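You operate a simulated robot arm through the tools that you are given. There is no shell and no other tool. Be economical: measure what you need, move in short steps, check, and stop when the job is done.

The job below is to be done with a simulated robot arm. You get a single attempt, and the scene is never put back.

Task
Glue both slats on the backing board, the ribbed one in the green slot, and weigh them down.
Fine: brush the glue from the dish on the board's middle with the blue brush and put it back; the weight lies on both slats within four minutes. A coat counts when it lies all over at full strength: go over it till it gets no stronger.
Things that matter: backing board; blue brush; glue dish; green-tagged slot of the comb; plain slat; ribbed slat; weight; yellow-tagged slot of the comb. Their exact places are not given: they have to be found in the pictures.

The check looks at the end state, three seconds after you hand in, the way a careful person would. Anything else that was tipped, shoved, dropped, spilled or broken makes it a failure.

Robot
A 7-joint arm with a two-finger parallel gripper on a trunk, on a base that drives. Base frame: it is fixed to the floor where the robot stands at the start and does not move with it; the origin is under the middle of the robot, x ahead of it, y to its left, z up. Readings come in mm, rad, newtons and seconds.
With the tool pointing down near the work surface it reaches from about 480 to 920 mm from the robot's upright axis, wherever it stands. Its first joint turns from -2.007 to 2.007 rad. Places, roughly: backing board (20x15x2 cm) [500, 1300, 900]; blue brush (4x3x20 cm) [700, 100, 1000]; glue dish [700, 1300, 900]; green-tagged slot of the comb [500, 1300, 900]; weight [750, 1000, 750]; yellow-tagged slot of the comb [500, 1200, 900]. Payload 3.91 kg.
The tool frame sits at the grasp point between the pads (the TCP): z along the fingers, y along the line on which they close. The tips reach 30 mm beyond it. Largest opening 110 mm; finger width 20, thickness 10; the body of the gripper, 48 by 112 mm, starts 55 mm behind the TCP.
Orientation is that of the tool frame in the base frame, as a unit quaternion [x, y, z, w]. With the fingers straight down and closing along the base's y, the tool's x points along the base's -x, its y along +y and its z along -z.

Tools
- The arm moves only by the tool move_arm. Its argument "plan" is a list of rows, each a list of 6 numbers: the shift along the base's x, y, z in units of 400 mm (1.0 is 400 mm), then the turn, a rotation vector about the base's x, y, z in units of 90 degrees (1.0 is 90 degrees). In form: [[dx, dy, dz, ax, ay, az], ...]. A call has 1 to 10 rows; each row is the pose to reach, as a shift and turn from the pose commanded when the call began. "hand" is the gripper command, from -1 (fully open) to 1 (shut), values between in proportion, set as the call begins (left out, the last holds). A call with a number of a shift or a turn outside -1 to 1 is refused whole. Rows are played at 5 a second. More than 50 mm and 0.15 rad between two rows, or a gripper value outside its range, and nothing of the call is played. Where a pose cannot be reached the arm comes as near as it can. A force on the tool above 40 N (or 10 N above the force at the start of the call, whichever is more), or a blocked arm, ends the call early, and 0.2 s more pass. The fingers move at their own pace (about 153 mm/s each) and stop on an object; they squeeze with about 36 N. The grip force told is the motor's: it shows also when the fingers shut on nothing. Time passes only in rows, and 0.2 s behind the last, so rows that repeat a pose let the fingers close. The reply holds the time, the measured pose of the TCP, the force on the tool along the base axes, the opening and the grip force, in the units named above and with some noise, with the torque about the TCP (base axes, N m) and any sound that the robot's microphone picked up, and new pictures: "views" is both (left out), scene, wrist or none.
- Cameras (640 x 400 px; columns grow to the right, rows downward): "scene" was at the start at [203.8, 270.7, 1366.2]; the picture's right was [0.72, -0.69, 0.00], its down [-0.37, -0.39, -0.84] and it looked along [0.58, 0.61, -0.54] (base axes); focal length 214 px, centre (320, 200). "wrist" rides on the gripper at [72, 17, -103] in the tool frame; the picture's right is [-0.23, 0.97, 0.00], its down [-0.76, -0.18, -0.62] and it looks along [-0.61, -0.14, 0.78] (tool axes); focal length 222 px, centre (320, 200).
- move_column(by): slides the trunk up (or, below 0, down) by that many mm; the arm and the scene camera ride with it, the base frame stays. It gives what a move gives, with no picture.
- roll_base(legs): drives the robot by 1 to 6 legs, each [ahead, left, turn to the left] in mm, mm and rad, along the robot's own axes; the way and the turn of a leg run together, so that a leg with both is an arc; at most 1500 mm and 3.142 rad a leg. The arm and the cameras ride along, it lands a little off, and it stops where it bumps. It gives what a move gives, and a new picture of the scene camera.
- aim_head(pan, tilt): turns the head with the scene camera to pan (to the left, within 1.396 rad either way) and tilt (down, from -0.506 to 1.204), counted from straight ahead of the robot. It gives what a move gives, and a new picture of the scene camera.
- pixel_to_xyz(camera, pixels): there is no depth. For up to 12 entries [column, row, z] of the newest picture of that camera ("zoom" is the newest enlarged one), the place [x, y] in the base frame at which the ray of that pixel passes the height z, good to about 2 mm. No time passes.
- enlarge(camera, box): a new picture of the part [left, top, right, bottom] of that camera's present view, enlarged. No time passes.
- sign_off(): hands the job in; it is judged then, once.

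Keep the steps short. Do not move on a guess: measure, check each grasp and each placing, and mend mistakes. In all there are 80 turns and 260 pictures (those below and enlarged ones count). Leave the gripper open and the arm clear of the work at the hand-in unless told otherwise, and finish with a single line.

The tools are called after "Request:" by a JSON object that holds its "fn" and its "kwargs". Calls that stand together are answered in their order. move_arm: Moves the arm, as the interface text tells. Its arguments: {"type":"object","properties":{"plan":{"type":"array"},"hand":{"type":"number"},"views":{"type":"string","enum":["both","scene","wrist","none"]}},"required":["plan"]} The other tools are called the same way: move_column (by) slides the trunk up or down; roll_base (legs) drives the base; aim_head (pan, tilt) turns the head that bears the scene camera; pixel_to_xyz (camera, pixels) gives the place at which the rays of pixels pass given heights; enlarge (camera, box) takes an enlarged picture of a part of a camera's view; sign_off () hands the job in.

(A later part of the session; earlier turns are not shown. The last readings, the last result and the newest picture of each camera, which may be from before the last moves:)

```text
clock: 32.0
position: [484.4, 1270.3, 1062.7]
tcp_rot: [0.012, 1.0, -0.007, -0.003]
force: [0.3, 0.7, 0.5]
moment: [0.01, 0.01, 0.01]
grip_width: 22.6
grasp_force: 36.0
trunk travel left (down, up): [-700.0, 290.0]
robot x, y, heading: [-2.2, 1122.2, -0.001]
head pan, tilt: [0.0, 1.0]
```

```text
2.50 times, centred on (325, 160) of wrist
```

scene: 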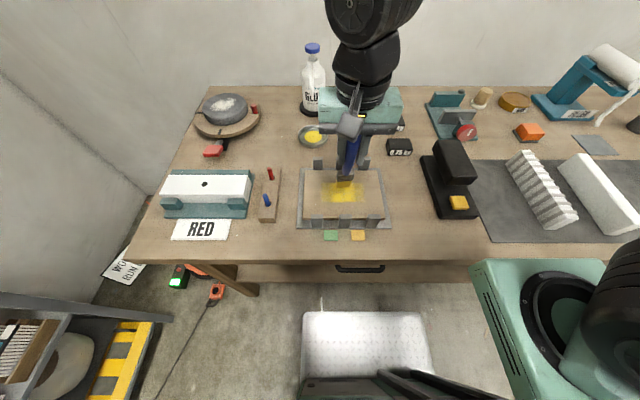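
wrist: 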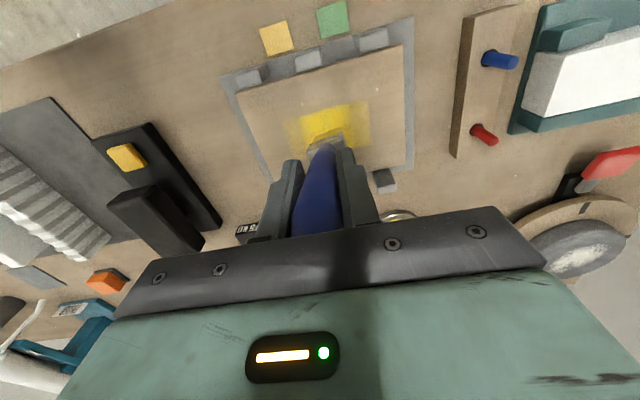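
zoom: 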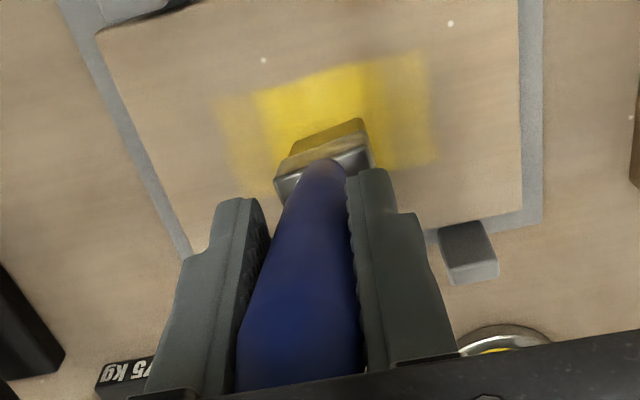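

The tip is about 34 mm off, a tilt of about 0.23 rad. I turn the gripper by that about +y so the brush stands vertical; after that I stroke only along y, where the pads hold it firmly.

Request:
{"fn": "move_arm", "kwargs": {"plan": [[0, 0, 0, 0, 0.073, 0], [0, 0, 0, 0, 0.146, 0], [0.04, -0.06, 0, 0, 0.146, 0], [0.04, -0.1, -0.05, 0, 0.146, 0], [0.04, -0.1, -0.08, 0, 0.146, 0], [0.04, -0.1, -0.08, 0, 0.146, 0]]}}

Request:
{"fn": "enlarge", "kwargs": {"camera": "scene", "box": [290, 110, 400, 240]}}

```text
clock: 33.5
position: [500.0, 1231.4, 1033.0]
tcp_rot: [0.012, 0.993, -0.008, -0.115]
force: [-0.2, -0.2, -0.4]
moment: [0.0, -0.03, 0.0]
grip_width: 22.4
grasp_force: 36.3
trunk travel left (down, up): [-700.0, 290.0]
robot x, y, heading: [-2.9, 1123.5, -0.0]
head pan, tilt: [0.0, 1.0]
```

scene: 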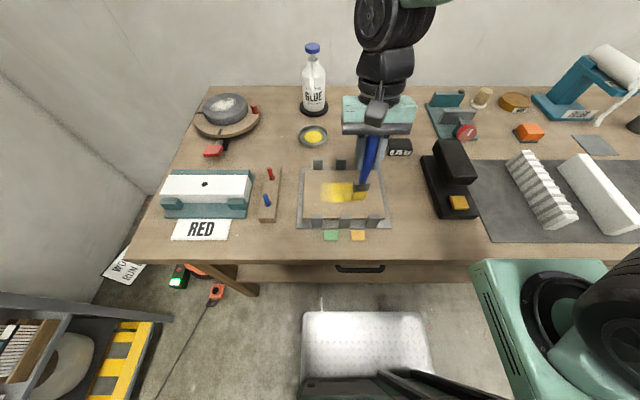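
wrist: 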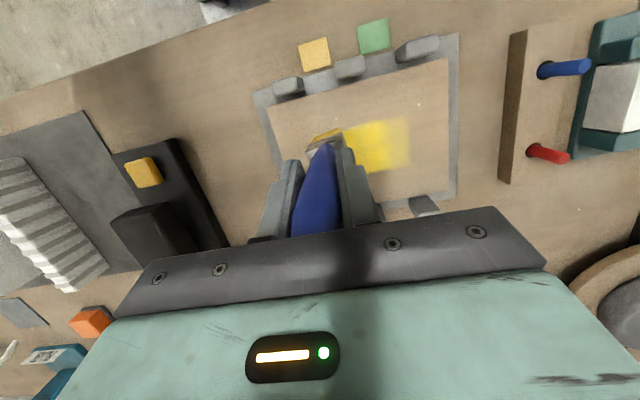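

```text
3.08 times, centred on (345, 175) of scene
```

zoom: 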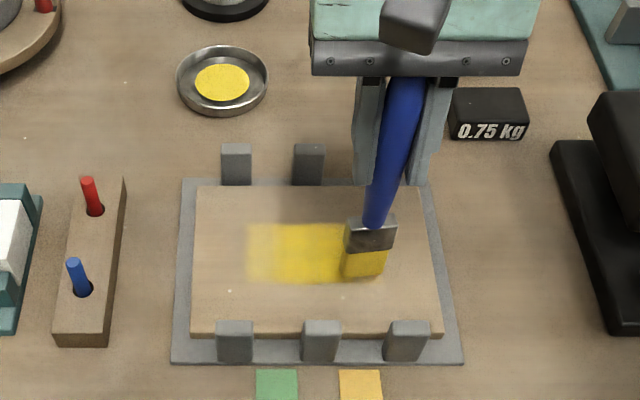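

Vertical now. I lower it to contact and sweep along y on two lanes.

Request:
{"fn": "move_arm", "kwargs": {"plan": [[0, 0, -0.02, 0, 0, 0], [0, 0, -0.028, 0, 0, 0], [0, 0.07, -0.028, 0, 0, 0], [0, 0.14, -0.028, 0, 0, 0], [0, 0.2, -0.028, 0, 0, 0], [0.03, 0.2, -0.028, 0, 0, 0], [0.03, 0.13, -0.028, 0, 0, 0], [0.03, 0.06, -0.028, 0, 0, 0], [0.03, -0.02, -0.028, 0, 0, 0]], "views": "wrist"}}

Request:
{"fn": "enlarge", "kwargs": {"camera": "scene", "box": [290, 110, 400, 240]}}

```text
clock: 35.5
position: [512.2, 1227.5, 1022.6]
tcp_rot: [0.012, 0.993, -0.008, -0.115]
force: [-0.2, 0.4, -1.0]
moment: [-0.04, 0.01, 0.03]
grip_width: 22.5
grasp_force: 35.9
trunk travel left (down, up): [-700.0, 290.0]
robot x, y, heading: [-6.2, 1123.7, 0.004]
head pan, tilt: [0.0, 1.0]
```

wrist: 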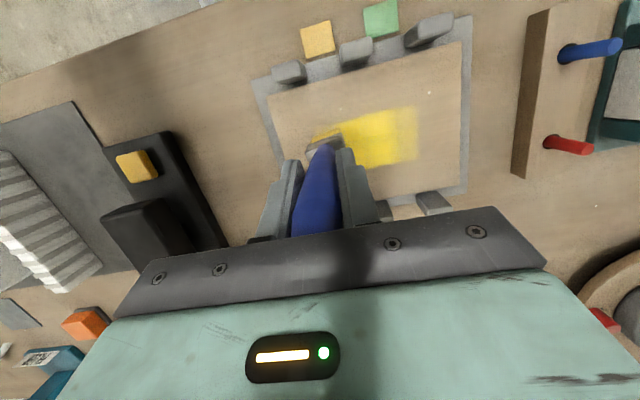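

```text
3.08 times, centred on (345, 175) of scene
```

zoom: 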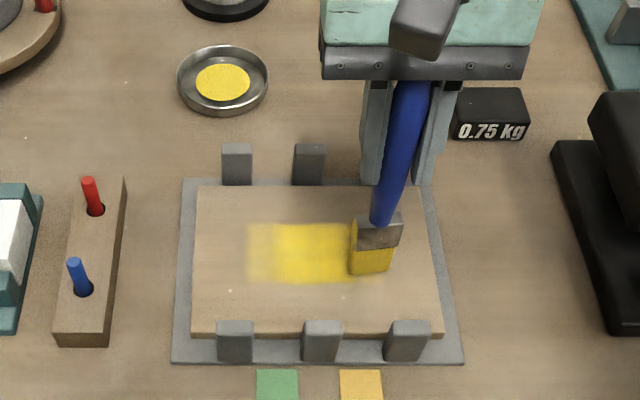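

The patch is bounded to about x 497–556, y 1216–1324, and is getting stronger. I continue with y-sweeps 2 mm lower on further lanes.

Request:
{"fn": "move_arm", "kwargs": {"plan": [[0, 0, -0.005, 0, 0, 0], [0, 0.09, -0.005, 0, 0, 0], [0, 0.18, -0.005, 0, 0, 0], [0, 0.25, -0.005, 0, 0, 0], [0.04, 0.25, -0.005, 0, 0, 0], [0.04, 0.16, -0.005, 0, 0, 0], [0.04, 0.07, -0.005, 0, 0, 0], [0.04, 0, -0.005, 0, 0, 0], [0.08, 0, -0.005, 0, 0, 0]], "views": "none"}}

Request:
{"fn": "move_arm", "kwargs": {"plan": [[0, 0.09, 0, 0, 0, 0], [0, 0.18, 0, 0, 0, 0], [0, 0.25, 0, 0, 0, 0], [0.02, 0.25, 0, 0, 0, 0], [0.02, 0.16, 0, 0, 0, 0], [0.02, 0.07, 0, 0, 0, 0], [0.02, 0, 0, 0, 0, 0]], "views": "none"}}

Request:
{"fn": "enlarge", "kwargs": {"camera": "scene", "box": [290, 110, 400, 240]}}

```text
clock: 37.5
position: [543.8, 1226.0, 1020.9]
tcp_rot: [0.01, 0.993, -0.009, -0.116]
force: [-0.6, -0.3, -0.3]
moment: [0.0, 0.0, 0.01]
grip_width: 22.9
grasp_force: 36.0
trunk travel left (down, up): [-700.0, 290.0]
robot x, y, heading: [-4.7, 1120.3, 0.001]
head pan, tilt: [0.0, 1.0]
```

```text
clock: 39.0
position: [552.2, 1227.7, 1022.9]
tcp_rot: [0.012, 0.993, -0.008, -0.115]
force: [-0.7, 0.7, -0.6]
moment: [-0.02, -0.02, -0.01]
grip_width: 22.8
grasp_force: 35.8
trunk travel left (down, up): [-700.0, 290.0]
robot x, y, heading: [-1.2, 1119.2, 0.004]
head pan, tilt: [0.0, 1.0]
```

```text
3.08 times, centred on (345, 175) of scene
```

zoom: 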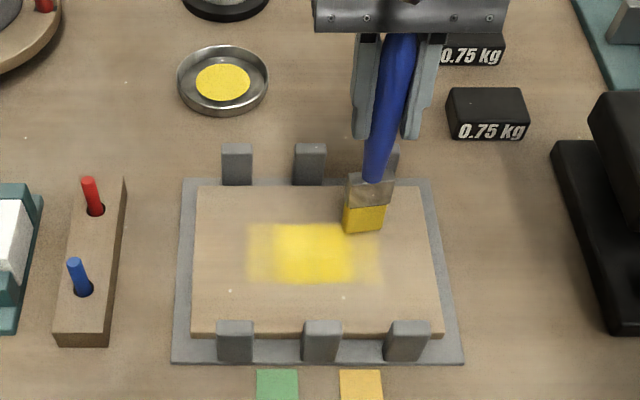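

Forces are near zero, so the brush only hovers. I lower it over the weaker right end of the patch until I feel contact.

Request:
{"fn": "move_arm", "kwargs": {"plan": [[-0.05, 0, 0, 0, 0, 0], [-0.05, 0, -0.005, 0, 0, 0], [-0.05, 0, -0.01, 0, 0, 0], [-0.05, 0, -0.01, 0, 0, 0]], "views": "none"}}

Request:
{"fn": "enlarge", "kwargs": {"camera": "scene", "box": [310, 150, 390, 230]}}

```text
clock: 40.0
position: [531.8, 1225.4, 1017.4]
tcp_rot: [0.012, 0.993, -0.008, -0.116]
force: [1.0, 0.3, -0.3]
moment: [0.04, -0.01, 0.0]
grip_width: 22.7
grasp_force: 36.4
trunk travel left (down, up): [-700.0, 290.0]
robot x, y, heading: [0.0, 1118.6, 0.001]
head pan, tilt: [0.0, 1.0]
```

```text
5.00 times, centred on (350, 190) of scene
```

zoom: 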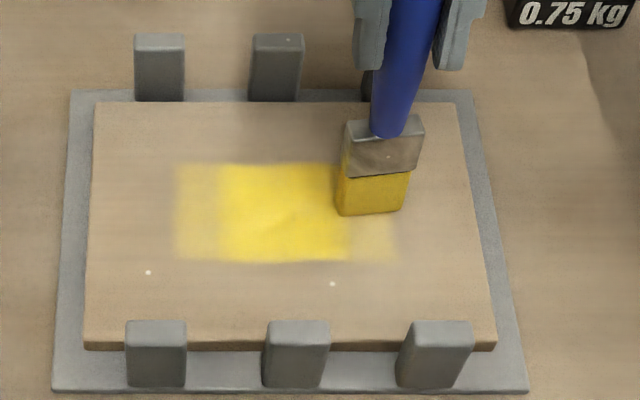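

Request:
{"fn": "pixel_to_xyz", "kwargs": {"camera": "zoom", "pixels": [[340, 214, 877], [403, 212, 877], [175, 220, 877], [218, 220, 877], [350, 220, 877], [398, 220, 877], [280, 163, 877], [280, 262, 877], [290, 348, 862], [280, 103, 877]]}}

Request:
{"fn": "move_arm", "kwargs": {"plan": [[0, 0, -0.005, 0, 0, 0], [0, 0, -0.01, 0, 0, 0], [0, 0, -0.01, 0, 0, 0]], "views": "none"}}

```text
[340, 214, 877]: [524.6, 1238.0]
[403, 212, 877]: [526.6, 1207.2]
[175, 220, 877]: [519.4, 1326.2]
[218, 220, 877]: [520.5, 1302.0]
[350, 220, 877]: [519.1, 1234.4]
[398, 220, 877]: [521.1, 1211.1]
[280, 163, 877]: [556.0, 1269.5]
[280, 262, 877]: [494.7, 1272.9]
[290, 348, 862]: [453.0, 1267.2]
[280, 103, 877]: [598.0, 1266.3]
```

```text
clock: 40.8
position: [531.4, 1226.3, 1017.8]
tcp_rot: [0.012, 0.993, -0.007, -0.113]
force: [-4.2, -2.3, 23.7]
moment: [-0.08, 0.58, -0.01]
grip_width: 22.3
grasp_force: 36.1
trunk travel left (down, up): [-700.0, 290.0]
robot x, y, heading: [-1.8, 1121.6, 0.002]
head pan, tilt: [0.0, 1.0]
stopped in row 3: the force on the tool passed its limit (the readings are from after the stop); the commanded pose is now the measured one
```

Contact now (z≈1018). I do zig-zag strokes over the weak right end, y 1206–1238.

Request:
{"fn": "move_arm", "kwargs": {"plan": [[0, -0.05, 0, 0, 0, 0], [0, 0.03, 0, 0, 0, 0], [-0.03, -0.05, 0, 0, 0, 0], [-0.03, 0.03, 0, 0, 0, 0], [-0.06, -0.05, 0, 0, 0, 0], [-0.06, 0.03, 0, 0, 0, 0], [0.0, -0.05, 0, 0, 0, 0], [0.03, 0.03, 0, 0, 0, 0], [0.04, -0.05, 0, 0, 0, 0], [0.04, 0.03, 0, 0, 0, 0]], "views": "none"}}

Request:
{"fn": "enlarge", "kwargs": {"camera": "scene", "box": [310, 150, 390, 230]}}

```text
clock: 43.0
position: [547.1, 1236.3, 1016.6]
tcp_rot: [0.013, 0.993, -0.007, -0.113]
force: [0.5, -9.7, 29.4]
moment: [-1.14, -0.06, -0.01]
grip_width: 22.8
grasp_force: 36.1
trunk travel left (down, up): [-700.0, 290.0]
robot x, y, heading: [-3.1, 1121.2, 0.0]
head pan, tilt: [0.0, 1.0]
```

```text
5.00 times, centred on (350, 190) of scene
```

zoom: 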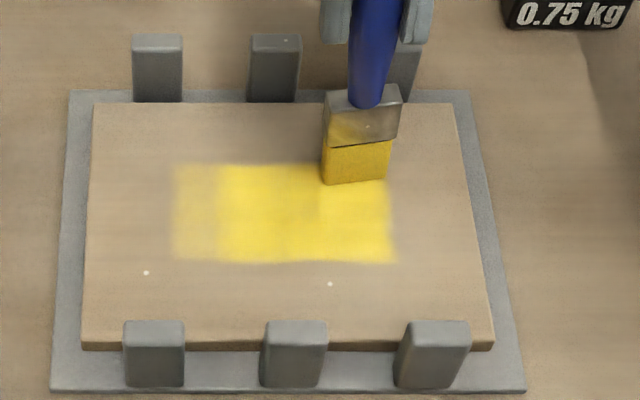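

The right end is nearly full. I brush across to the left end (y 1302–1326) and zig-zag there, 0.5 mm lighter.

Request:
{"fn": "move_arm", "kwargs": {"plan": [[0, 0.1, 0.001, 0, 0, 0], [0, 0.2, 0.001, 0, 0, 0], [-0.02, 0.24, 0.001, 0, 0, 0], [-0.02, 0.15, 0.001, 0, 0, 0], [-0.05, 0.24, 0.001, 0, 0, 0], [-0.05, 0.15, 0.001, 0, 0, 0], [-0.08, 0.24, 0.001, 0, 0, 0], [-0.08, 0.15, 0.001, 0, 0, 0], [-0.11, 0.24, 0.001, 0, 0, 0], [-0.11, 0.15, 0.001, 0, 0, 0]], "views": "none"}}

Request:
{"fn": "enlarge", "kwargs": {"camera": "scene", "box": [310, 150, 390, 230]}}

```text
clock: 44.5
position: [526.0, 1311.4, 1015.7]
tcp_rot: [0.011, 0.994, -0.005, -0.111]
force: [-3.5, -1.1, 19.4]
moment: [0.1, 0.38, 0.04]
grip_width: 22.2
grasp_force: 36.3
trunk travel left (down, up): [-700.0, 290.0]
robot x, y, heading: [1.0, 1115.4, 0.001]
head pan, tilt: [0.0, 1.0]
stopped in row 7: the force on the tool passed its limit (the readings are from after the stop); the commanded pose is now the measured one
```

```text
5.00 times, centred on (350, 190) of scene
```

zoom: 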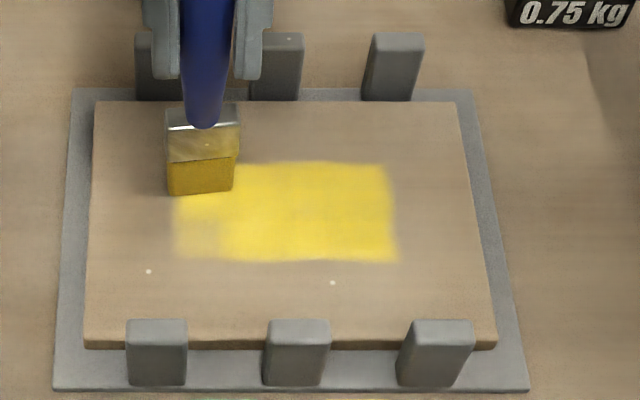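

The lower part of the left end remains weak, and the brush leans again. I lift it, shift it in -x, touch down and sweep along y only.

Request:
{"fn": "move_arm", "kwargs": {"plan": [[0, 0, 0.02, 0, 0, 0], [-0.08, -0.02, 0.02, 0, 0, 0], [-0.08, -0.02, 0.004, 0, 0, 0], [-0.08, 0.05, 0.003, 0, 0, 0], [-0.08, -0.02, 0.003, 0, 0, 0], [-0.08, -0.02, 0.02, 0, 0, 0], [-0.12, -0.02, 0.02, 0, 0, 0], [-0.12, -0.02, 0.003, 0, 0, 0], [-0.12, 0.05, 0.002, 0, 0, 0], [-0.12, -0.03, 0.002, 0, 0, 0]], "views": "none"}}

Request:
{"fn": "enlarge", "kwargs": {"camera": "scene", "box": [310, 150, 390, 230]}}

```text
clock: 46.7
position: [480.6, 1301.7, 1017.4]
tcp_rot: [0.012, 0.994, -0.007, -0.112]
force: [1.0, 2.1, 9.3]
moment: [0.43, -0.19, 0.02]
grip_width: 22.7
grasp_force: 36.7
trunk travel left (down, up): [-700.0, 290.0]
robot x, y, heading: [-4.4, 1119.0, 0.005]
head pan, tilt: [0.0, 1.0]
```

```text
5.00 times, centred on (350, 190) of scene
```

zoom: 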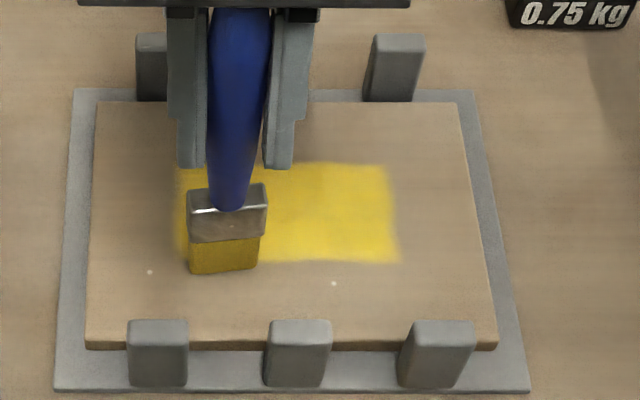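

Good contact at 9 N. I now do full-length sweeps over y 1215–1326 on successive lanes.

Request:
{"fn": "move_arm", "kwargs": {"plan": [[0, 0.06, 0, 0, 0, 0], [0, -0.03, 0, 0, 0, 0], [0, -0.12, 0, 0, 0, 0], [0, -0.215, 0, 0, 0, 0], [0.02, -0.215, 0.02, 0, 0, 0], [0.04, -0.215, 0, 0, 0, 0], [0.04, -0.12, 0, 0, 0, 0], [0.04, -0.03, 0, 0, 0, 0], [0.04, 0.06, 0, 0, 0, 0], [0.06, 0.06, 0.02, 0, 0, 0]], "views": "none"}}

Request:
{"fn": "move_arm", "kwargs": {"plan": [[0.02, 0, -0.02, 0, 0, 0], [0.02, -0.09, -0.02, 0, 0, 0], [0.02, -0.18, -0.02, 0, 0, 0], [0.02, -0.275, -0.02, 0, 0, 0], [0.04, -0.275, 0, 0, 0, 0], [0.06, -0.275, -0.02, 0, 0, 0], [0.06, -0.18, -0.02, 0, 0, 0], [0.06, -0.09, -0.02, 0, 0, 0], [0.06, 0, -0.02, 0, 0, 0], [0.09, 0, 0.04, 0, 0, 0]], "views": "none"}}

Request:
{"fn": "enlarge", "kwargs": {"camera": "scene", "box": [310, 150, 390, 230]}}

```text
clock: 48.9
position: [502.7, 1321.8, 1023.6]
tcp_rot: [0.012, 0.994, -0.007, -0.112]
force: [0.1, -0.1, -0.2]
moment: [-0.03, -0.02, 0.0]
grip_width: 22.5
grasp_force: 35.9
trunk travel left (down, up): [-700.0, 290.0]
robot x, y, heading: [-0.0, 1121.5, -0.0]
head pan, tilt: [0.0, 1.0]
```

```text
clock: 51.1
position: [538.4, 1324.8, 1039.2]
tcp_rot: [0.011, 0.994, -0.007, -0.113]
force: [-0.5, -0.8, -0.6]
moment: [0.04, -0.02, -0.01]
grip_width: 22.6
grasp_force: 36.0
trunk travel left (down, up): [-700.0, 290.0]
robot x, y, heading: [-0.8, 1121.3, 0.005]
head pan, tilt: [0.0, 1.0]
```

```text
5.00 times, centred on (350, 190) of scene
```

zoom: 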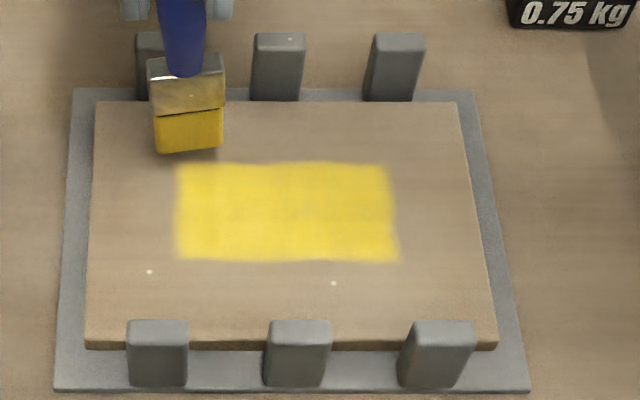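

The coat looks even now. I do another full pass to see whether it still gets stronger.

Request:
{"fn": "move_arm", "kwargs": {"plan": [[-0.015, 0, -0.06, 0, 0, 0], [-0.015, -0.09, -0.061, 0, 0, 0], [-0.015, -0.18, -0.061, 0, 0, 0], [-0.015, -0.275, -0.061, 0, 0, 0], [-0.03, -0.275, -0.04, 0, 0, 0], [-0.055, -0.275, -0.06, 0, 0, 0], [-0.055, -0.18, -0.061, 0, 0, 0], [-0.055, -0.09, -0.061, 0, 0, 0], [-0.055, 0, -0.061, 0, 0, 0], [-0.075, 0, -0.04, 0, 0, 0]], "views": "none"}}

Request:
{"fn": "move_arm", "kwargs": {"plan": [[-0.02, 0, -0.02, 0, 0, 0], [-0.02, -0.09, -0.021, 0, 0, 0], [-0.02, -0.18, -0.021, 0, 0, 0], [-0.02, -0.275, -0.021, 0, 0, 0], [-0.04, -0.275, 0, 0, 0, 0], [-0.06, -0.275, -0.02, 0, 0, 0], [-0.06, -0.18, -0.021, 0, 0, 0], [-0.06, -0.09, -0.021, 0, 0, 0], [-0.06, 0, -0.021, 0, 0, 0], [-0.06, 0, 0.06, 0, 0, 0]], "views": "none"}}

Request:
{"fn": "enlarge", "kwargs": {"camera": "scene", "box": [310, 150, 390, 230]}}

```text
clock: 51.9
position: [535.3, 1260.6, 1016.4]
tcp_rot: [0.01, 0.994, -0.001, -0.107]
force: [-0.5, -0.3, 17.0]
moment: [-0.24, -0.11, 0.03]
grip_width: 22.6
grasp_force: 35.8
trunk travel left (down, up): [-700.0, 290.0]
robot x, y, heading: [-2.6, 1119.5, 0.003]
head pan, tilt: [0.0, 1.0]
stopped in row 4: the force on the tool passed its limit (the readings are from after the stop); the commanded pose is now the measured one
```

```text
clock: 52.3
position: [533.7, 1261.1, 1016.4]
tcp_rot: [0.011, 0.995, 0.002, -0.104]
force: [-3.9, -1.4, 17.6]
moment: [-0.19, 0.35, 0.03]
grip_width: 22.5
grasp_force: 36.4
trunk travel left (down, up): [-700.0, 290.0]
robot x, y, heading: [0.1, 1119.9, 0.004]
head pan, tilt: [0.0, 1.0]
stopped in row 1: the force on the tool passed its limit (the readings are from after the stop); the commanded pose is now the measured one
```

```text
5.00 times, centred on (350, 190) of scene
```

zoom: 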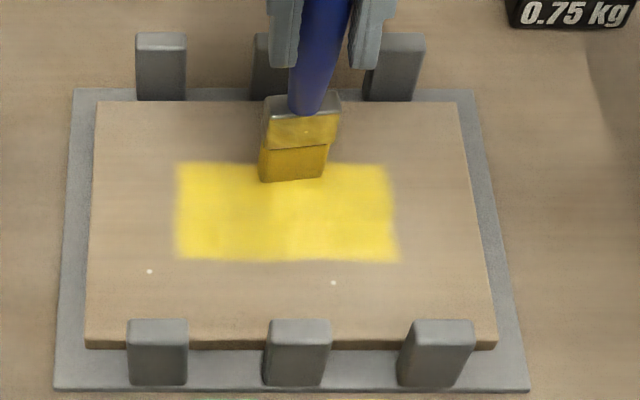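

The stroke was a bit too hard. I lift 4 mm and repeat the pass about 1.5 mm lighter.

Request:
{"fn": "move_arm", "kwargs": {"plan": [[0, 0, 0.015, 0, 0, 0], [0, 0.08, 0.015, 0, 0, 0], [0, 0.16, 0.004, 0, 0, 0], [0, 0.07, 0.003, 0, 0, 0], [0, -0.03, 0.003, 0, 0, 0], [0, -0.12, 0.003, 0, 0, 0], [-0.04, -0.12, 0.02, 0, 0, 0], [-0.04, -0.12, 0.003, 0, 0, 0], [-0.04, -0.03, 0.003, 0, 0, 0], [-0.04, 0.06, 0.003, 0, 0, 0]], "views": "none"}}

```text
clock: 54.5
position: [516.6, 1284.9, 1017.4]
tcp_rot: [0.012, 0.995, 0.003, -0.103]
force: [-0.5, -5.5, 20.4]
moment: [-0.47, -0.19, -0.06]
grip_width: 22.3
grasp_force: 36.1
trunk travel left (down, up): [-700.0, 290.0]
robot x, y, heading: [-0.8, 1121.3, 0.004]
head pan, tilt: [0.0, 1.0]
```

Request:
{"fn": "move_arm", "kwargs": {"plan": [[0, 0.1, 0, 0, 0, 0], [-0.02, 0.1, 0.02, 0, 0, 0], [-0.04, 0.1, 0.002, 0, 0, 0], [-0.04, 0, 0.002, 0, 0, 0], [-0.04, -0.09, 0.002, 0, 0, 0], [-0.04, -0.18, 0.002, 0, 0, 0], [-0.08, -0.18, 0.02, 0, 0, 0], [-0.08, -0.18, 0.002, 0, 0, 0], [-0.08, -0.07, 0.002, 0, 0, 0], [-0.08, 0.03, 0.002, 0, 0, 0]], "views": "none"}}

Request:
{"fn": "move_arm", "kwargs": {"plan": [[0, 0.07, 0, 0, 0, 0], [0, 0.07, 0.06, 0, 0, 0], [0.1, 0.02, 0.16, 0, 0, 0], [0.2, 0.02, 0.2, 0, 0, 0]], "views": "none"}}

Request:
{"fn": "enlarge", "kwargs": {"camera": "scene", "box": [310, 150, 390, 230]}}

```text
clock: 56.7
position: [484.4, 1298.6, 1015.1]
tcp_rot: [0.011, 0.995, 0.001, -0.104]
force: [-0.3, -6.6, 21.2]
moment: [-0.69, -0.12, -0.05]
grip_width: 22.4
grasp_force: 36.4
trunk travel left (down, up): [-700.0, 290.0]
robot x, y, heading: [-2.4, 1117.3, 0.006]
head pan, tilt: [0.0, 1.0]
```

```text
refused: row 3 steps farther than a row can; nothing moved
```

```text
5.00 times, centred on (350, 190) of scene
```

zoom: 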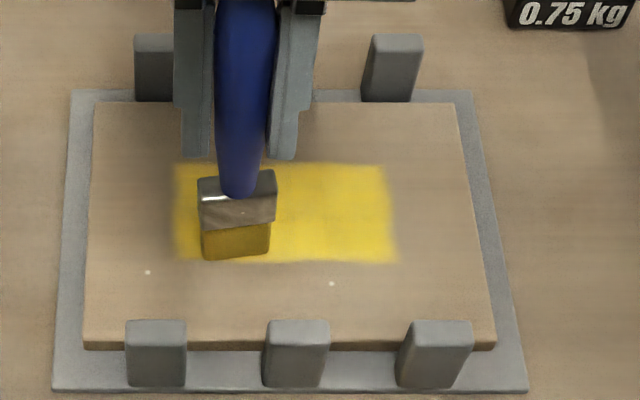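

Request:
{"fn": "move_arm", "kwargs": {"plan": [[0, 0.07, 0, 0, 0, 0], [-0.025, 0.07, 0.02, 0, 0, 0], [-0.025, 0.07, 0.002, 0, 0, 0], [-0.025, -0.03, 0.002, 0, 0, 0], [-0.025, -0.12, 0.002, 0, 0, 0], [-0.025, -0.21, 0.002, 0, 0, 0], [-0.025, -0.21, 0.06, 0, 0, 0], [0.06, -0.15, 0.1, 0, 0, 0], [0.15, -0.1, 0.14, 0, 0, 0]], "views": "scene"}}

Request:
{"fn": "enlarge", "kwargs": {"camera": "scene", "box": [310, 150, 390, 230]}}

```text
clock: 58.7
position: [544.6, 1259.0, 1075.0]
tcp_rot: [0.011, 0.995, 0.001, -0.104]
force: [0.1, -0.1, 0.3]
moment: [0.0, -0.02, -0.03]
grip_width: 22.6
grasp_force: 35.7
trunk travel left (down, up): [-700.0, 290.0]
robot x, y, heading: [-3.1, 1119.8, -0.003]
head pan, tilt: [0.0, 1.0]
```

scene: 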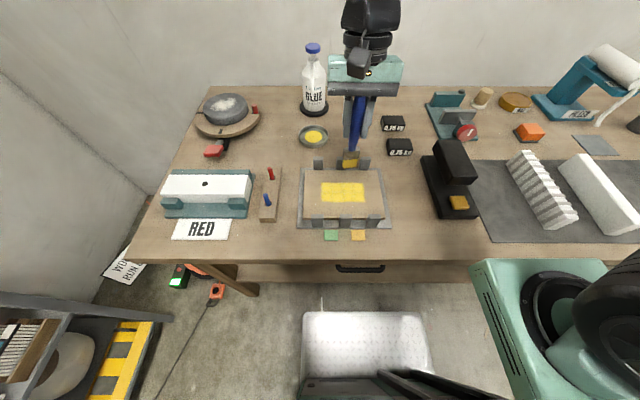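

```text
5.00 times, centred on (350, 190) of scene
```

zoom: 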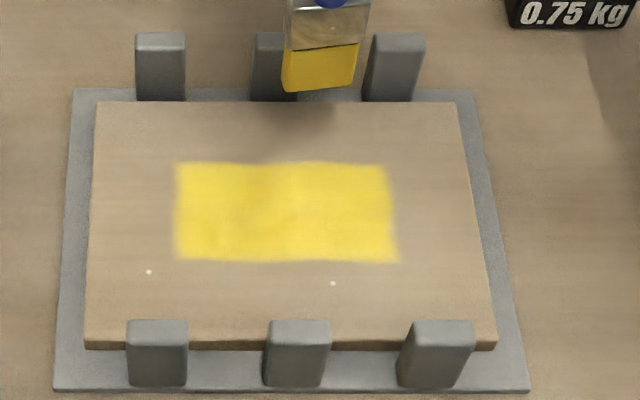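

The coat is even. To be sure of full strength I'll re-dip once and go over it again. First the current lean of the brush:

Request:
{"fn": "pixel_to_xyz", "kwargs": {"camera": "zoom", "pixels": [[320, 90, 930], [320, 90, 925], [320, 90, 935]]}}

```text
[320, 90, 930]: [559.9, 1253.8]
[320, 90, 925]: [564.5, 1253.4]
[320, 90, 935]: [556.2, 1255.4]
```

The lean is about 0.17 rad more. I correct it with tilt and go over the dish.

Request:
{"fn": "move_arm", "kwargs": {"plan": [[0.05, 0.02, 0.04, 0, 0.054, 0], [0.15, 0.065, 0.04, 0, 0.108, 0], [0.25, 0.11, 0.04, 0, 0.108, 0], [0.35, 0.155, 0.04, 0, 0.108, 0], [0.45, 0.2, 0.04, 0, 0.108, 0], [0.506, 0.225, 0, 0, 0.108, 0], [0.506, 0.225, -0.09, 0, 0.108, 0], [0.506, 0.225, -0.09, 0, 0.108, 0]], "views": "wrist"}}

Request:
{"fn": "enlarge", "kwargs": {"camera": "scene", "box": [270, 80, 350, 160]}}

```text
clock: 60.5
position: [748.6, 1345.8, 1038.8]
tcp_rot: [0.011, 0.982, 0.0, -0.188]
force: [0.6, 0.7, -0.7]
moment: [-0.02, 0.01, -0.01]
grip_width: 22.4
grasp_force: 36.1
trunk travel left (down, up): [-700.0, 290.0]
robot x, y, heading: [0.2, 1119.3, 0.002]
head pan, tilt: [0.0, 1.0]
```

wrist: 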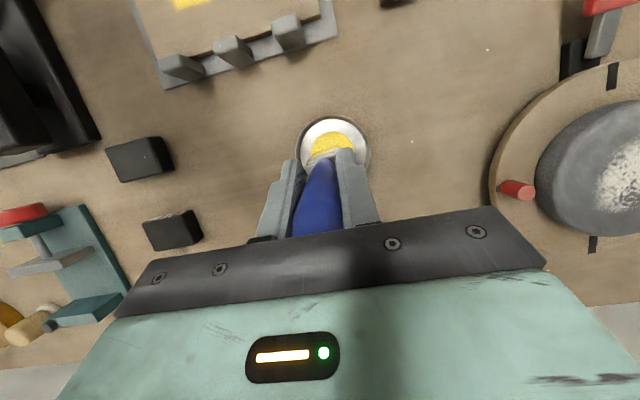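

```text
5.00 times, centred on (310, 120) of scene
```

zoom: 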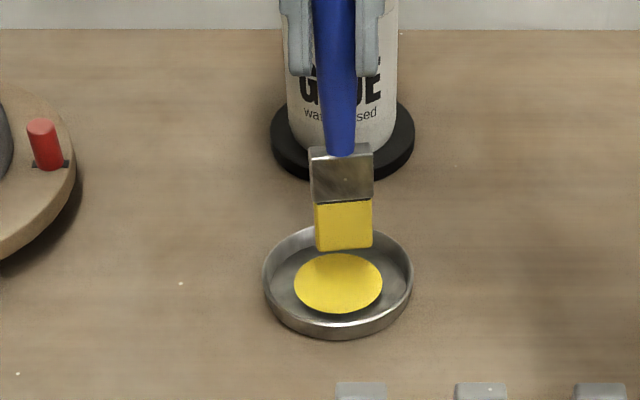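

Above the pool; lowering to contact.

Request:
{"fn": "move_arm", "kwargs": {"plan": [[0, 0, -0.04, 0, 0, 0], [0, 0, -0.06, 0, 0, 0], [0, 0, -0.066, 0, 0, 0], [0, 0, -0.072, 0, 0, 0], [0, 0, -0.075, 0, 0, 0]], "views": "none"}}

Request:
{"fn": "enlarge", "kwargs": {"camera": "scene", "box": [270, 80, 350, 160]}}

```text
clock: 61.7
position: [749.4, 1347.1, 1006.4]
tcp_rot: [0.01, 0.982, 0.0, -0.188]
force: [0.2, -0.2, -0.1]
moment: [0.03, -0.01, 0.0]
grip_width: 22.6
grasp_force: 35.9
trunk travel left (down, up): [-700.0, 290.0]
robot x, y, heading: [-3.2, 1120.1, 0.002]
head pan, tilt: [0.0, 1.0]
```

```text
5.00 times, centred on (310, 120) of scene
```

zoom: 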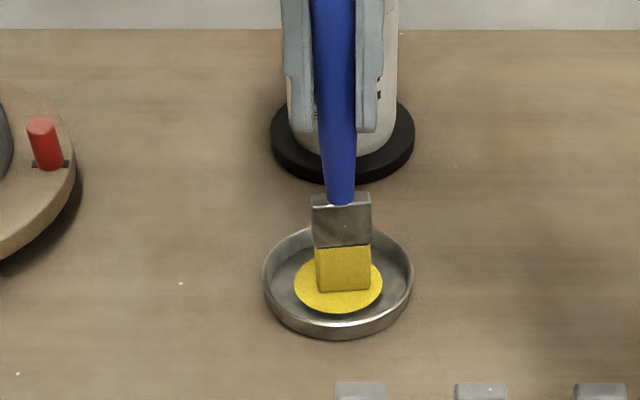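

Request:
{"fn": "move_arm", "kwargs": {"plan": [[0, 0, -0.007, 0, 0, 0], [0, 0, -0.011, 0, 0, 0], [0, 0, 0.03, 0, 0, 0], [0, 0, 0.13, 0, 0, 0], [-0.11, -0.014, 0.16, 0, 0, 0], [-0.22, -0.028, 0.16, 0, 0, 0], [-0.33, -0.042, 0.16, 0, 0, 0], [-0.44, -0.056, 0.16, 0, 0, 0], [-0.503, -0.067, 0.1, 0, 0, 0], [-0.503, -0.067, 0.06, 0, 0, 0]], "views": "none"}}

Request:
{"fn": "enlarge", "kwargs": {"camera": "scene", "box": [310, 150, 390, 230]}}

```text
clock: 63.9
position: [542.8, 1318.4, 1029.1]
tcp_rot: [0.011, 0.982, 0.0, -0.188]
force: [0.6, 0.0, -0.5]
moment: [0.0, 0.01, 0.0]
grip_width: 22.4
grasp_force: 35.6
trunk travel left (down, up): [-700.0, 290.0]
robot x, y, heading: [-1.1, 1117.2, 0.006]
head pan, tilt: [0.0, 1.0]
```

```text
5.00 times, centred on (350, 190) of scene
```

zoom: 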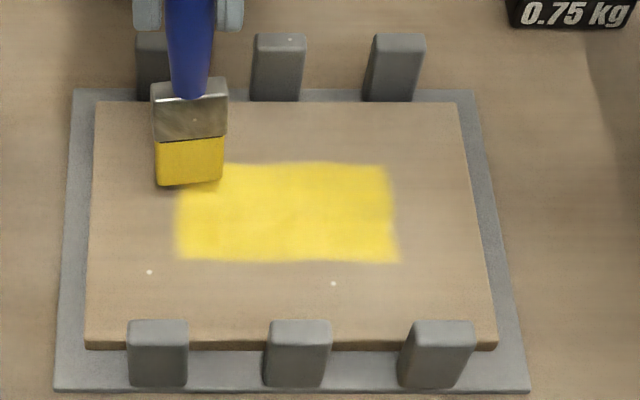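

Now the pass with the freshly dipped brush.

Request:
{"fn": "move_arm", "kwargs": {"plan": [[0, 0, -0.02, 0, 0, 0], [0, 0, -0.029, 0, 0, 0], [0, -0.09, -0.029, 0, 0, 0], [0, -0.18, -0.029, 0, 0, 0], [0, -0.265, -0.029, 0, 0, 0], [-0.02, -0.265, -0.01, 0, 0, 0], [-0.035, -0.265, -0.029, 0, 0, 0], [-0.035, -0.18, -0.029, 0, 0, 0], [-0.035, -0.09, -0.029, 0, 0, 0], [-0.035, 0.0, -0.029, 0, 0, 0]], "views": "none"}}

Request:
{"fn": "enlarge", "kwargs": {"camera": "scene", "box": [310, 150, 390, 230]}}

```text
clock: 66.1
position: [533.2, 1321.3, 1017.5]
tcp_rot: [0.01, 0.982, 0.001, -0.188]
force: [1.4, -4.1, 18.2]
moment: [-0.42, 0.03, 0.0]
grip_width: 22.4
grasp_force: 36.4
trunk travel left (down, up): [-700.0, 290.0]
robot x, y, heading: [-2.2, 1119.9, 0.006]
head pan, tilt: [0.0, 1.0]
```

```text
5.00 times, centred on (350, 190) of scene
```

zoom: 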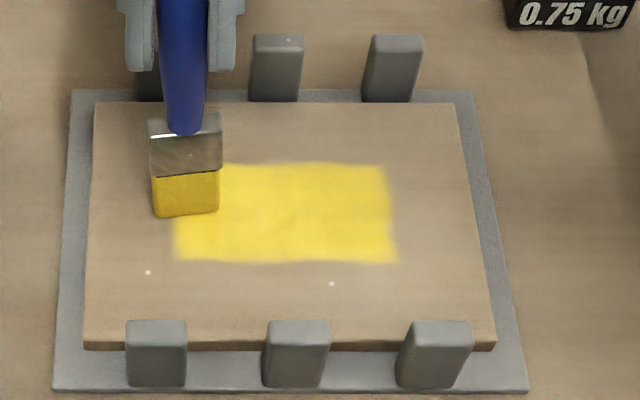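

There is no visible difference between the refreshed half and the other half, so it is at full strength. I finish the two lower lanes and lift.

Request:
{"fn": "move_arm", "kwargs": {"plan": [[-0.02, 0, 0.02, 0, 0, 0], [-0.04, 0, 0.001, 0, 0, 0], [-0.04, -0.09, 0.001, 0, 0, 0], [-0.04, -0.18, 0.001, 0, 0, 0], [-0.04, -0.265, 0.001, 0, 0, 0], [-0.06, -0.265, 0.02, 0, 0, 0], [-0.075, -0.265, 0.001, 0, 0, 0], [-0.075, -0.18, 0.001, 0, 0, 0], [-0.075, -0.09, 0.001, 0, 0, 0], [-0.075, 0, 0.001, 0, 0, 0]], "views": "none"}}

Request:
{"fn": "move_arm", "kwargs": {"plan": [[0, 0, 0.1, 0, 0, 0], [0.05, -0.1, 0.15, 0, 0, 0], [0.1, -0.15, 0.25, 0, 0, 0], [0.14, -0.2, 0.35, 0, 0, 0], [0.14, -0.2, 0.46, 0, 0, 0]], "views": "none"}}

Request:
{"fn": "enlarge", "kwargs": {"camera": "scene", "box": [310, 150, 390, 230]}}

Request:
{"fn": "enlarge", "kwargs": {"camera": "scene", "box": [290, 20, 440, 170]}}

```text
clock: 68.3
position: [500.8, 1320.5, 1019.0]
tcp_rot: [0.009, 0.982, -0.001, -0.188]
force: [-0.7, 0.2, -0.7]
moment: [0.02, 0.0, 0.03]
grip_width: 22.3
grasp_force: 35.8
trunk travel left (down, up): [-700.0, 290.0]
robot x, y, heading: [-0.3, 1119.4, 0.004]
head pan, tilt: [0.0, 1.0]
```

```text
clock: 69.5
position: [557.5, 1239.8, 1201.4]
tcp_rot: [0.01, 0.982, -0.001, -0.188]
force: [1.0, 0.1, -0.2]
moment: [0.02, -0.01, 0.0]
grip_width: 22.6
grasp_force: 36.2
trunk travel left (down, up): [-700.0, 290.0]
robot x, y, heading: [-1.6, 1117.8, 0.007]
head pan, tilt: [0.0, 1.0]
```

```text
5.00 times, centred on (350, 190) of scene
```

zoom: 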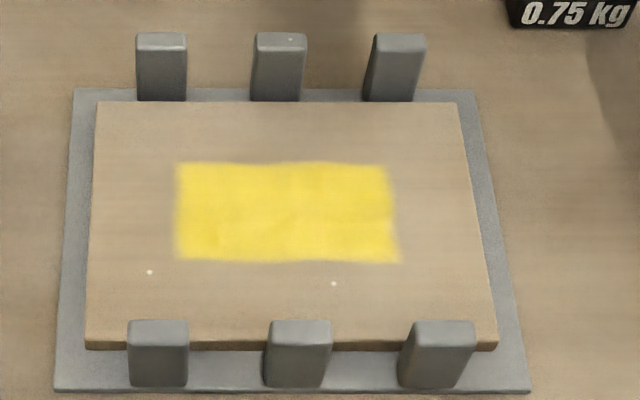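

```text
2.67 times, centred on (365, 95) of scene
```

zoom: 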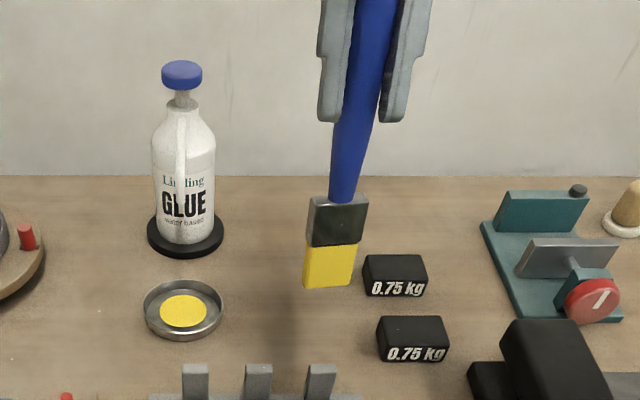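

The coat is full and even. I drive back right to the brush holder, watching with the head turned right.

Request:
{"fn": "roll_base", "kwargs": {"legs": [[0, -1118, 0]]}}

Request:
{"fn": "aim_head", "kwargs": {"pan": -0.5, "tilt": 1.0}}

```text
clock: 75.2
position: [556.4, 113.1, 1200.5]
tcp_rot: [0.015, 0.982, 0.0, -0.188]
force: [0.8, 0.7, -0.1]
moment: [-0.02, -0.02, 0.0]
grip_width: 22.5
grasp_force: 36.1
trunk travel left (down, up): [-700.0, 290.0]
robot x, y, heading: [-3.1, -0.1, -0.003]
head pan, tilt: [0.0, 1.0]
```

scene: 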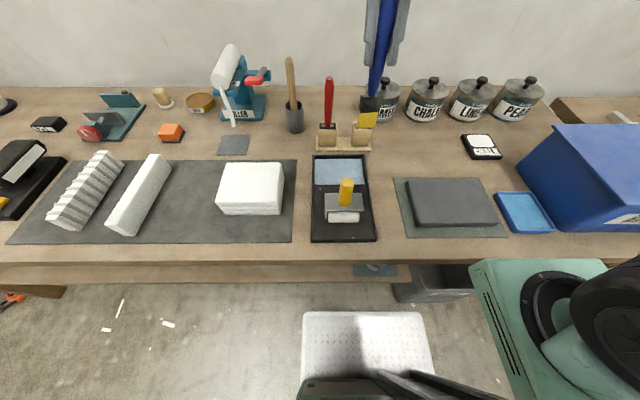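

```text
clock: 76.1
position: [557.3, 113.3, 1201.4]
tcp_rot: [0.015, 0.982, 0.0, -0.188]
force: [-0.6, -0.3, -0.9]
moment: [-0.01, 0.01, -0.01]
grip_width: 22.2
grasp_force: 35.7
trunk travel left (down, up): [-700.0, 290.0]
robot x, y, heading: [-7.7, -2.1, -0.006]
head pan, tilt: [-0.499, 1.0]
```

scene: 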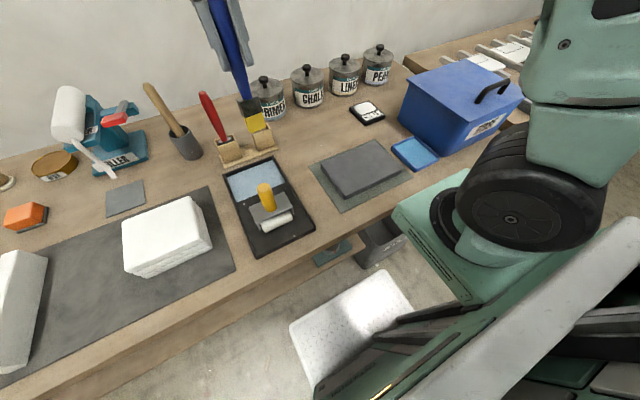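

I move the brush over its cup, TCP (725,78), with the tip still above the rim, then look.

Request:
{"fn": "move_arm", "kwargs": {"plan": [[0.11, -0.023, 0, 0, 0, 0], [0.22, -0.046, 0, 0, 0, 0], [0.33, -0.07, 0, 0, 0, 0], [0.42, -0.088, 0, 0, 0, 0], [0.42, -0.088, -0.1, 0, 0, 0], [0.42, -0.088, -0.2, 0, 0, 0], [0.42, -0.088, -0.26, 0, 0, 0], [0.42, -0.088, -0.26, 0, 0, 0]]}}

Request:
{"fn": "enlarge", "kwargs": {"camera": "scene", "box": [200, 60, 300, 180]}}

Request:
{"fn": "enlarge", "kwargs": {"camera": "wrist", "box": [250, 60, 420, 240]}}

```text
clock: 77.9
position: [724.0, 76.6, 1097.4]
tcp_rot: [0.015, 0.982, 0.0, -0.188]
force: [-0.4, 0.3, -0.1]
moment: [0.02, -0.03, -0.01]
grip_width: 22.4
grasp_force: 35.8
trunk travel left (down, up): [-700.0, 290.0]
robot x, y, heading: [-2.3, -1.7, -0.002]
head pan, tilt: [-0.499, 1.0]
```

scene: 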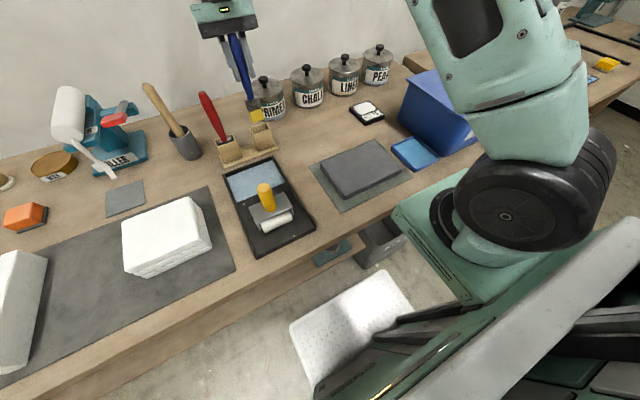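
wrist: 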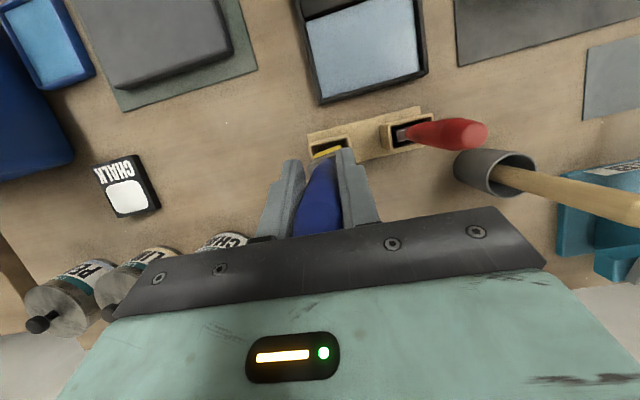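

```text
3.33 times, centred on (250, 120) of scene
```

zoom: 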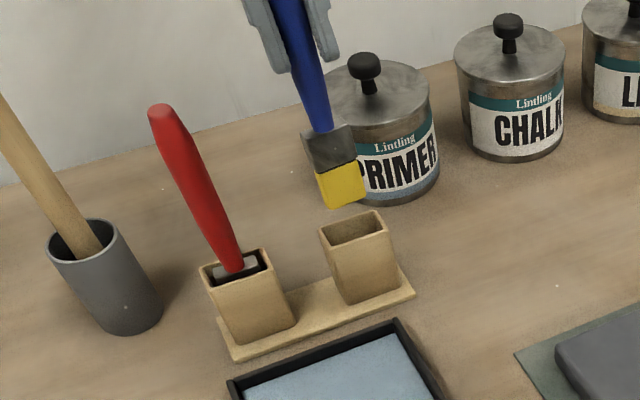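

```text
2.22 times, centred on (335, 150) of wrist
```

zoom: 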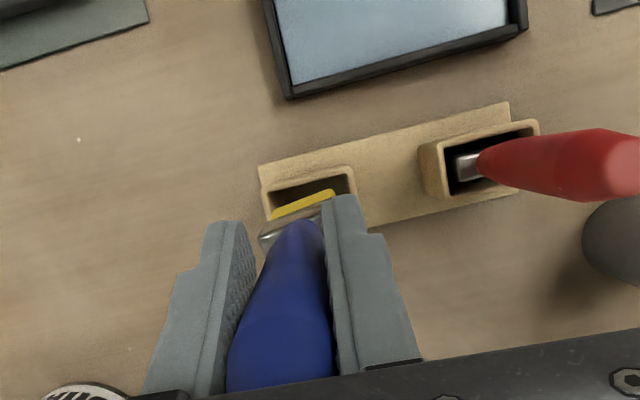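

I measure the cup rim and the bristle tip with both cameras.

Request:
{"fn": "pixel_to_xyz", "kwargs": {"camera": "zoom", "pixels": [[264, 190, 920], [352, 172, 920], [264, 190, 910], [352, 172, 910], [266, 216, 920], [262, 166, 863], [508, 102, 863]]}}

Request:
{"fn": "enlarge", "kwargs": {"camera": "scene", "box": [235, 90, 285, 155]}}

```text
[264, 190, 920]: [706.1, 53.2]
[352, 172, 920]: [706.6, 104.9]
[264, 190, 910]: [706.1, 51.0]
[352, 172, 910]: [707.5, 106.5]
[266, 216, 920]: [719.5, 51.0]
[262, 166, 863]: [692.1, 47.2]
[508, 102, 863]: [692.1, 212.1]
```

```text
6.15 times, centred on (260, 122) of scene
```

zoom: 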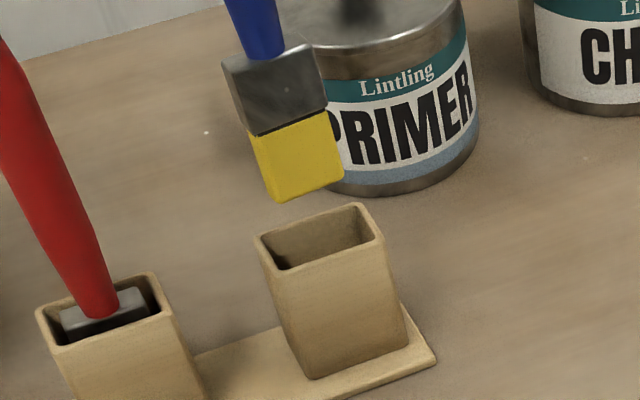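

Request:
{"fn": "pixel_to_xyz", "kwargs": {"camera": "zoom", "pixels": [[310, 378, 868], [410, 345, 868], [275, 270, 920], [385, 240, 920], [275, 270, 910], [385, 240, 910], [255, 237, 920], [358, 204, 920], [278, 202, 954], [342, 182, 954], [278, 202, 948], [342, 182, 948]]}}

```text
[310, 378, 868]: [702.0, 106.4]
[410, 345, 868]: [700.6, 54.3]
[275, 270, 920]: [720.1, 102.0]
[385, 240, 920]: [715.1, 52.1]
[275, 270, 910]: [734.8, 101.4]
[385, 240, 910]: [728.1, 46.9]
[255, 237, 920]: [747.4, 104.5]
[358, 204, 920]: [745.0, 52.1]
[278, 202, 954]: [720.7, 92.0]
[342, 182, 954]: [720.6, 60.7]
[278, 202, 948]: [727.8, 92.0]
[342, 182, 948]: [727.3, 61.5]
```

Request:
{"fn": "pixel_to_xyz", "kwargs": {"camera": "zoom", "pixels": [[266, 54, 1013], [266, 54, 1008], [110, 312, 930], [45, 345, 932], [150, 272, 932], [65, 320, 932], [145, 290, 932], [275, 270, 932], [385, 240, 932], [255, 237, 932], [358, 204, 932]]}}

Request:
{"fn": "enlarge", "kwargs": {"camera": "scene", "box": [210, 110, 290, 165]}}

```text
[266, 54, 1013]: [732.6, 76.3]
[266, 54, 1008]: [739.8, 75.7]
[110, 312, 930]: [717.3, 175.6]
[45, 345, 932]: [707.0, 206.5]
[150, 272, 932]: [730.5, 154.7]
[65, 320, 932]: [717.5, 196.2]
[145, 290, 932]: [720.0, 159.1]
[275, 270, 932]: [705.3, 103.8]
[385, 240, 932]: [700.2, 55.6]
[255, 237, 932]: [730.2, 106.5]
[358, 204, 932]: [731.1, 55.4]
```

```text
7.27 times, centred on (250, 138) of scene
```

zoom: 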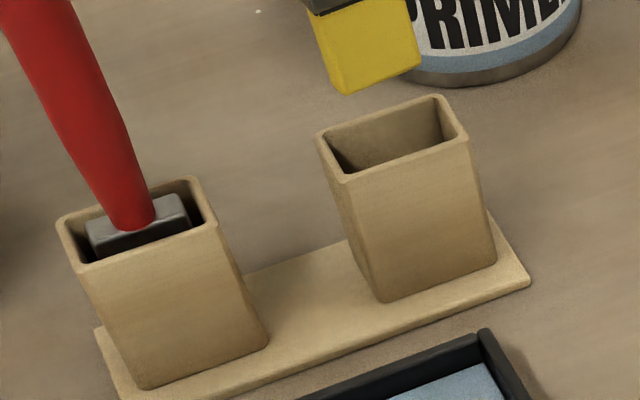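

Request:
{"fn": "pixel_to_xyz", "kwargs": {"camera": "zoom", "pixels": [[319, 133, 930], [438, 96, 930], [468, 138, 930], [344, 182, 930], [380, 301, 868], [497, 262, 868], [347, 94, 954], [421, 68, 954], [330, 146, 930], [440, 107, 930]]}}

```text
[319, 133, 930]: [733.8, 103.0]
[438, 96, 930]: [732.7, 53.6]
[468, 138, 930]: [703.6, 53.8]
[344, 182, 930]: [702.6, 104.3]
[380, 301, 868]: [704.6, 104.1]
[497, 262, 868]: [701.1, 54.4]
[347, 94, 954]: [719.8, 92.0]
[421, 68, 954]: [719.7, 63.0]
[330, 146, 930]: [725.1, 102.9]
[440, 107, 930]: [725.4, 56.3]
```

Cup rim: x 703–733, y 54–104, centre (718,79), height ≈930. The bristle tip is about 10 mm too far in +x. I shift -10 mm, lower 16 mm and look.

Request:
{"fn": "move_arm", "kwargs": {"plan": [[-0.025, 0.003, 0, 0, 0, 0], [-0.025, 0.003, -0.03, 0, 0, 0], [-0.025, 0.003, -0.03, 0, 0, 0]], "views": "wrist"}}

Request:
{"fn": "enlarge", "kwargs": {"camera": "scene", "box": [210, 100, 290, 165]}}

Request:
{"fn": "enlarge", "kwargs": {"camera": "wrist", "box": [290, 110, 370, 180]}}

```text
clock: 78.7
position: [714.7, 78.9, 1083.9]
tcp_rot: [0.015, 0.982, 0.0, -0.188]
force: [-0.1, 0.6, -0.8]
moment: [0.0, 0.02, 0.0]
grip_width: 22.5
grasp_force: 36.2
trunk travel left (down, up): [-700.0, 290.0]
robot x, y, heading: [-2.0, -2.1, -0.007]
head pan, tilt: [-0.499, 1.0]
```

wrist: 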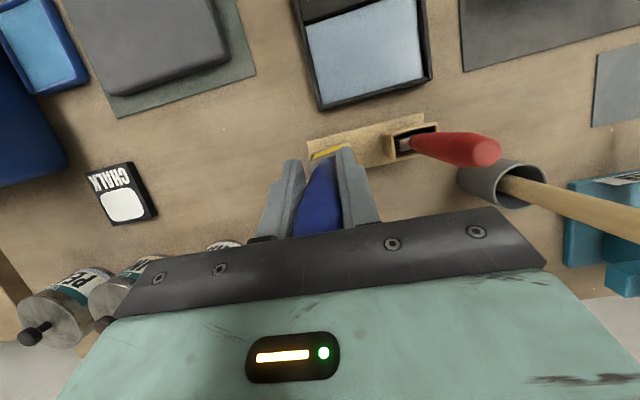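

```text
6.15 times, centred on (250, 132) of scene
```

zoom: 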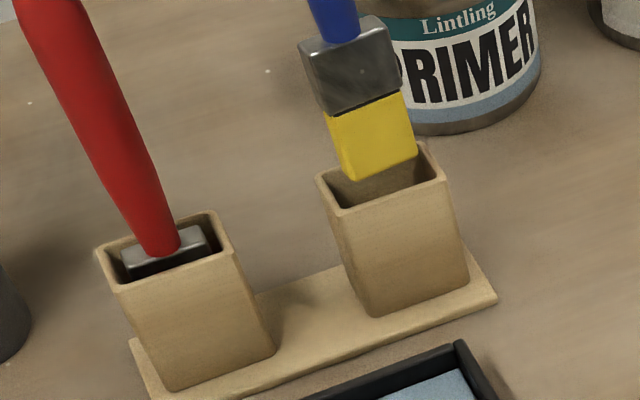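

```text
5.71 times, centred on (330, 145) of wrist
```

zoom: 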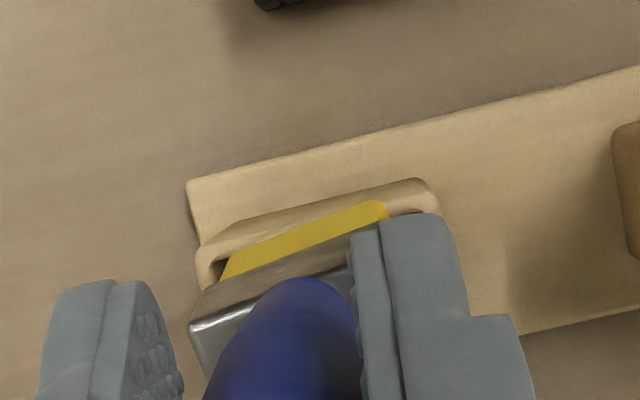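

Request:
{"fn": "pixel_to_xyz", "kwargs": {"camera": "zoom", "pixels": [[230, 262, 940], [380, 202, 940], [205, 245, 930], [420, 182, 930], [212, 262, 930], [430, 195, 930], [195, 325, 998], [195, 325, 990]]}}

Request:
{"fn": "enlarge", "kwargs": {"camera": "scene", "box": [245, 95, 285, 155]}}

```text
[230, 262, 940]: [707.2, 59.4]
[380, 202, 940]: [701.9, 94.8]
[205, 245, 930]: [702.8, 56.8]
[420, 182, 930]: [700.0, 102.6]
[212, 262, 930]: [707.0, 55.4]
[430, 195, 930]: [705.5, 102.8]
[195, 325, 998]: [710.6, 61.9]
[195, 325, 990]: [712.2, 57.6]
```

```text
6.67 times, centred on (265, 125) of scene
```

zoom: 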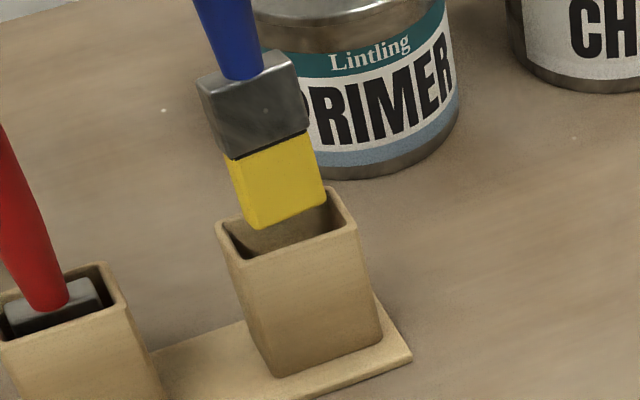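

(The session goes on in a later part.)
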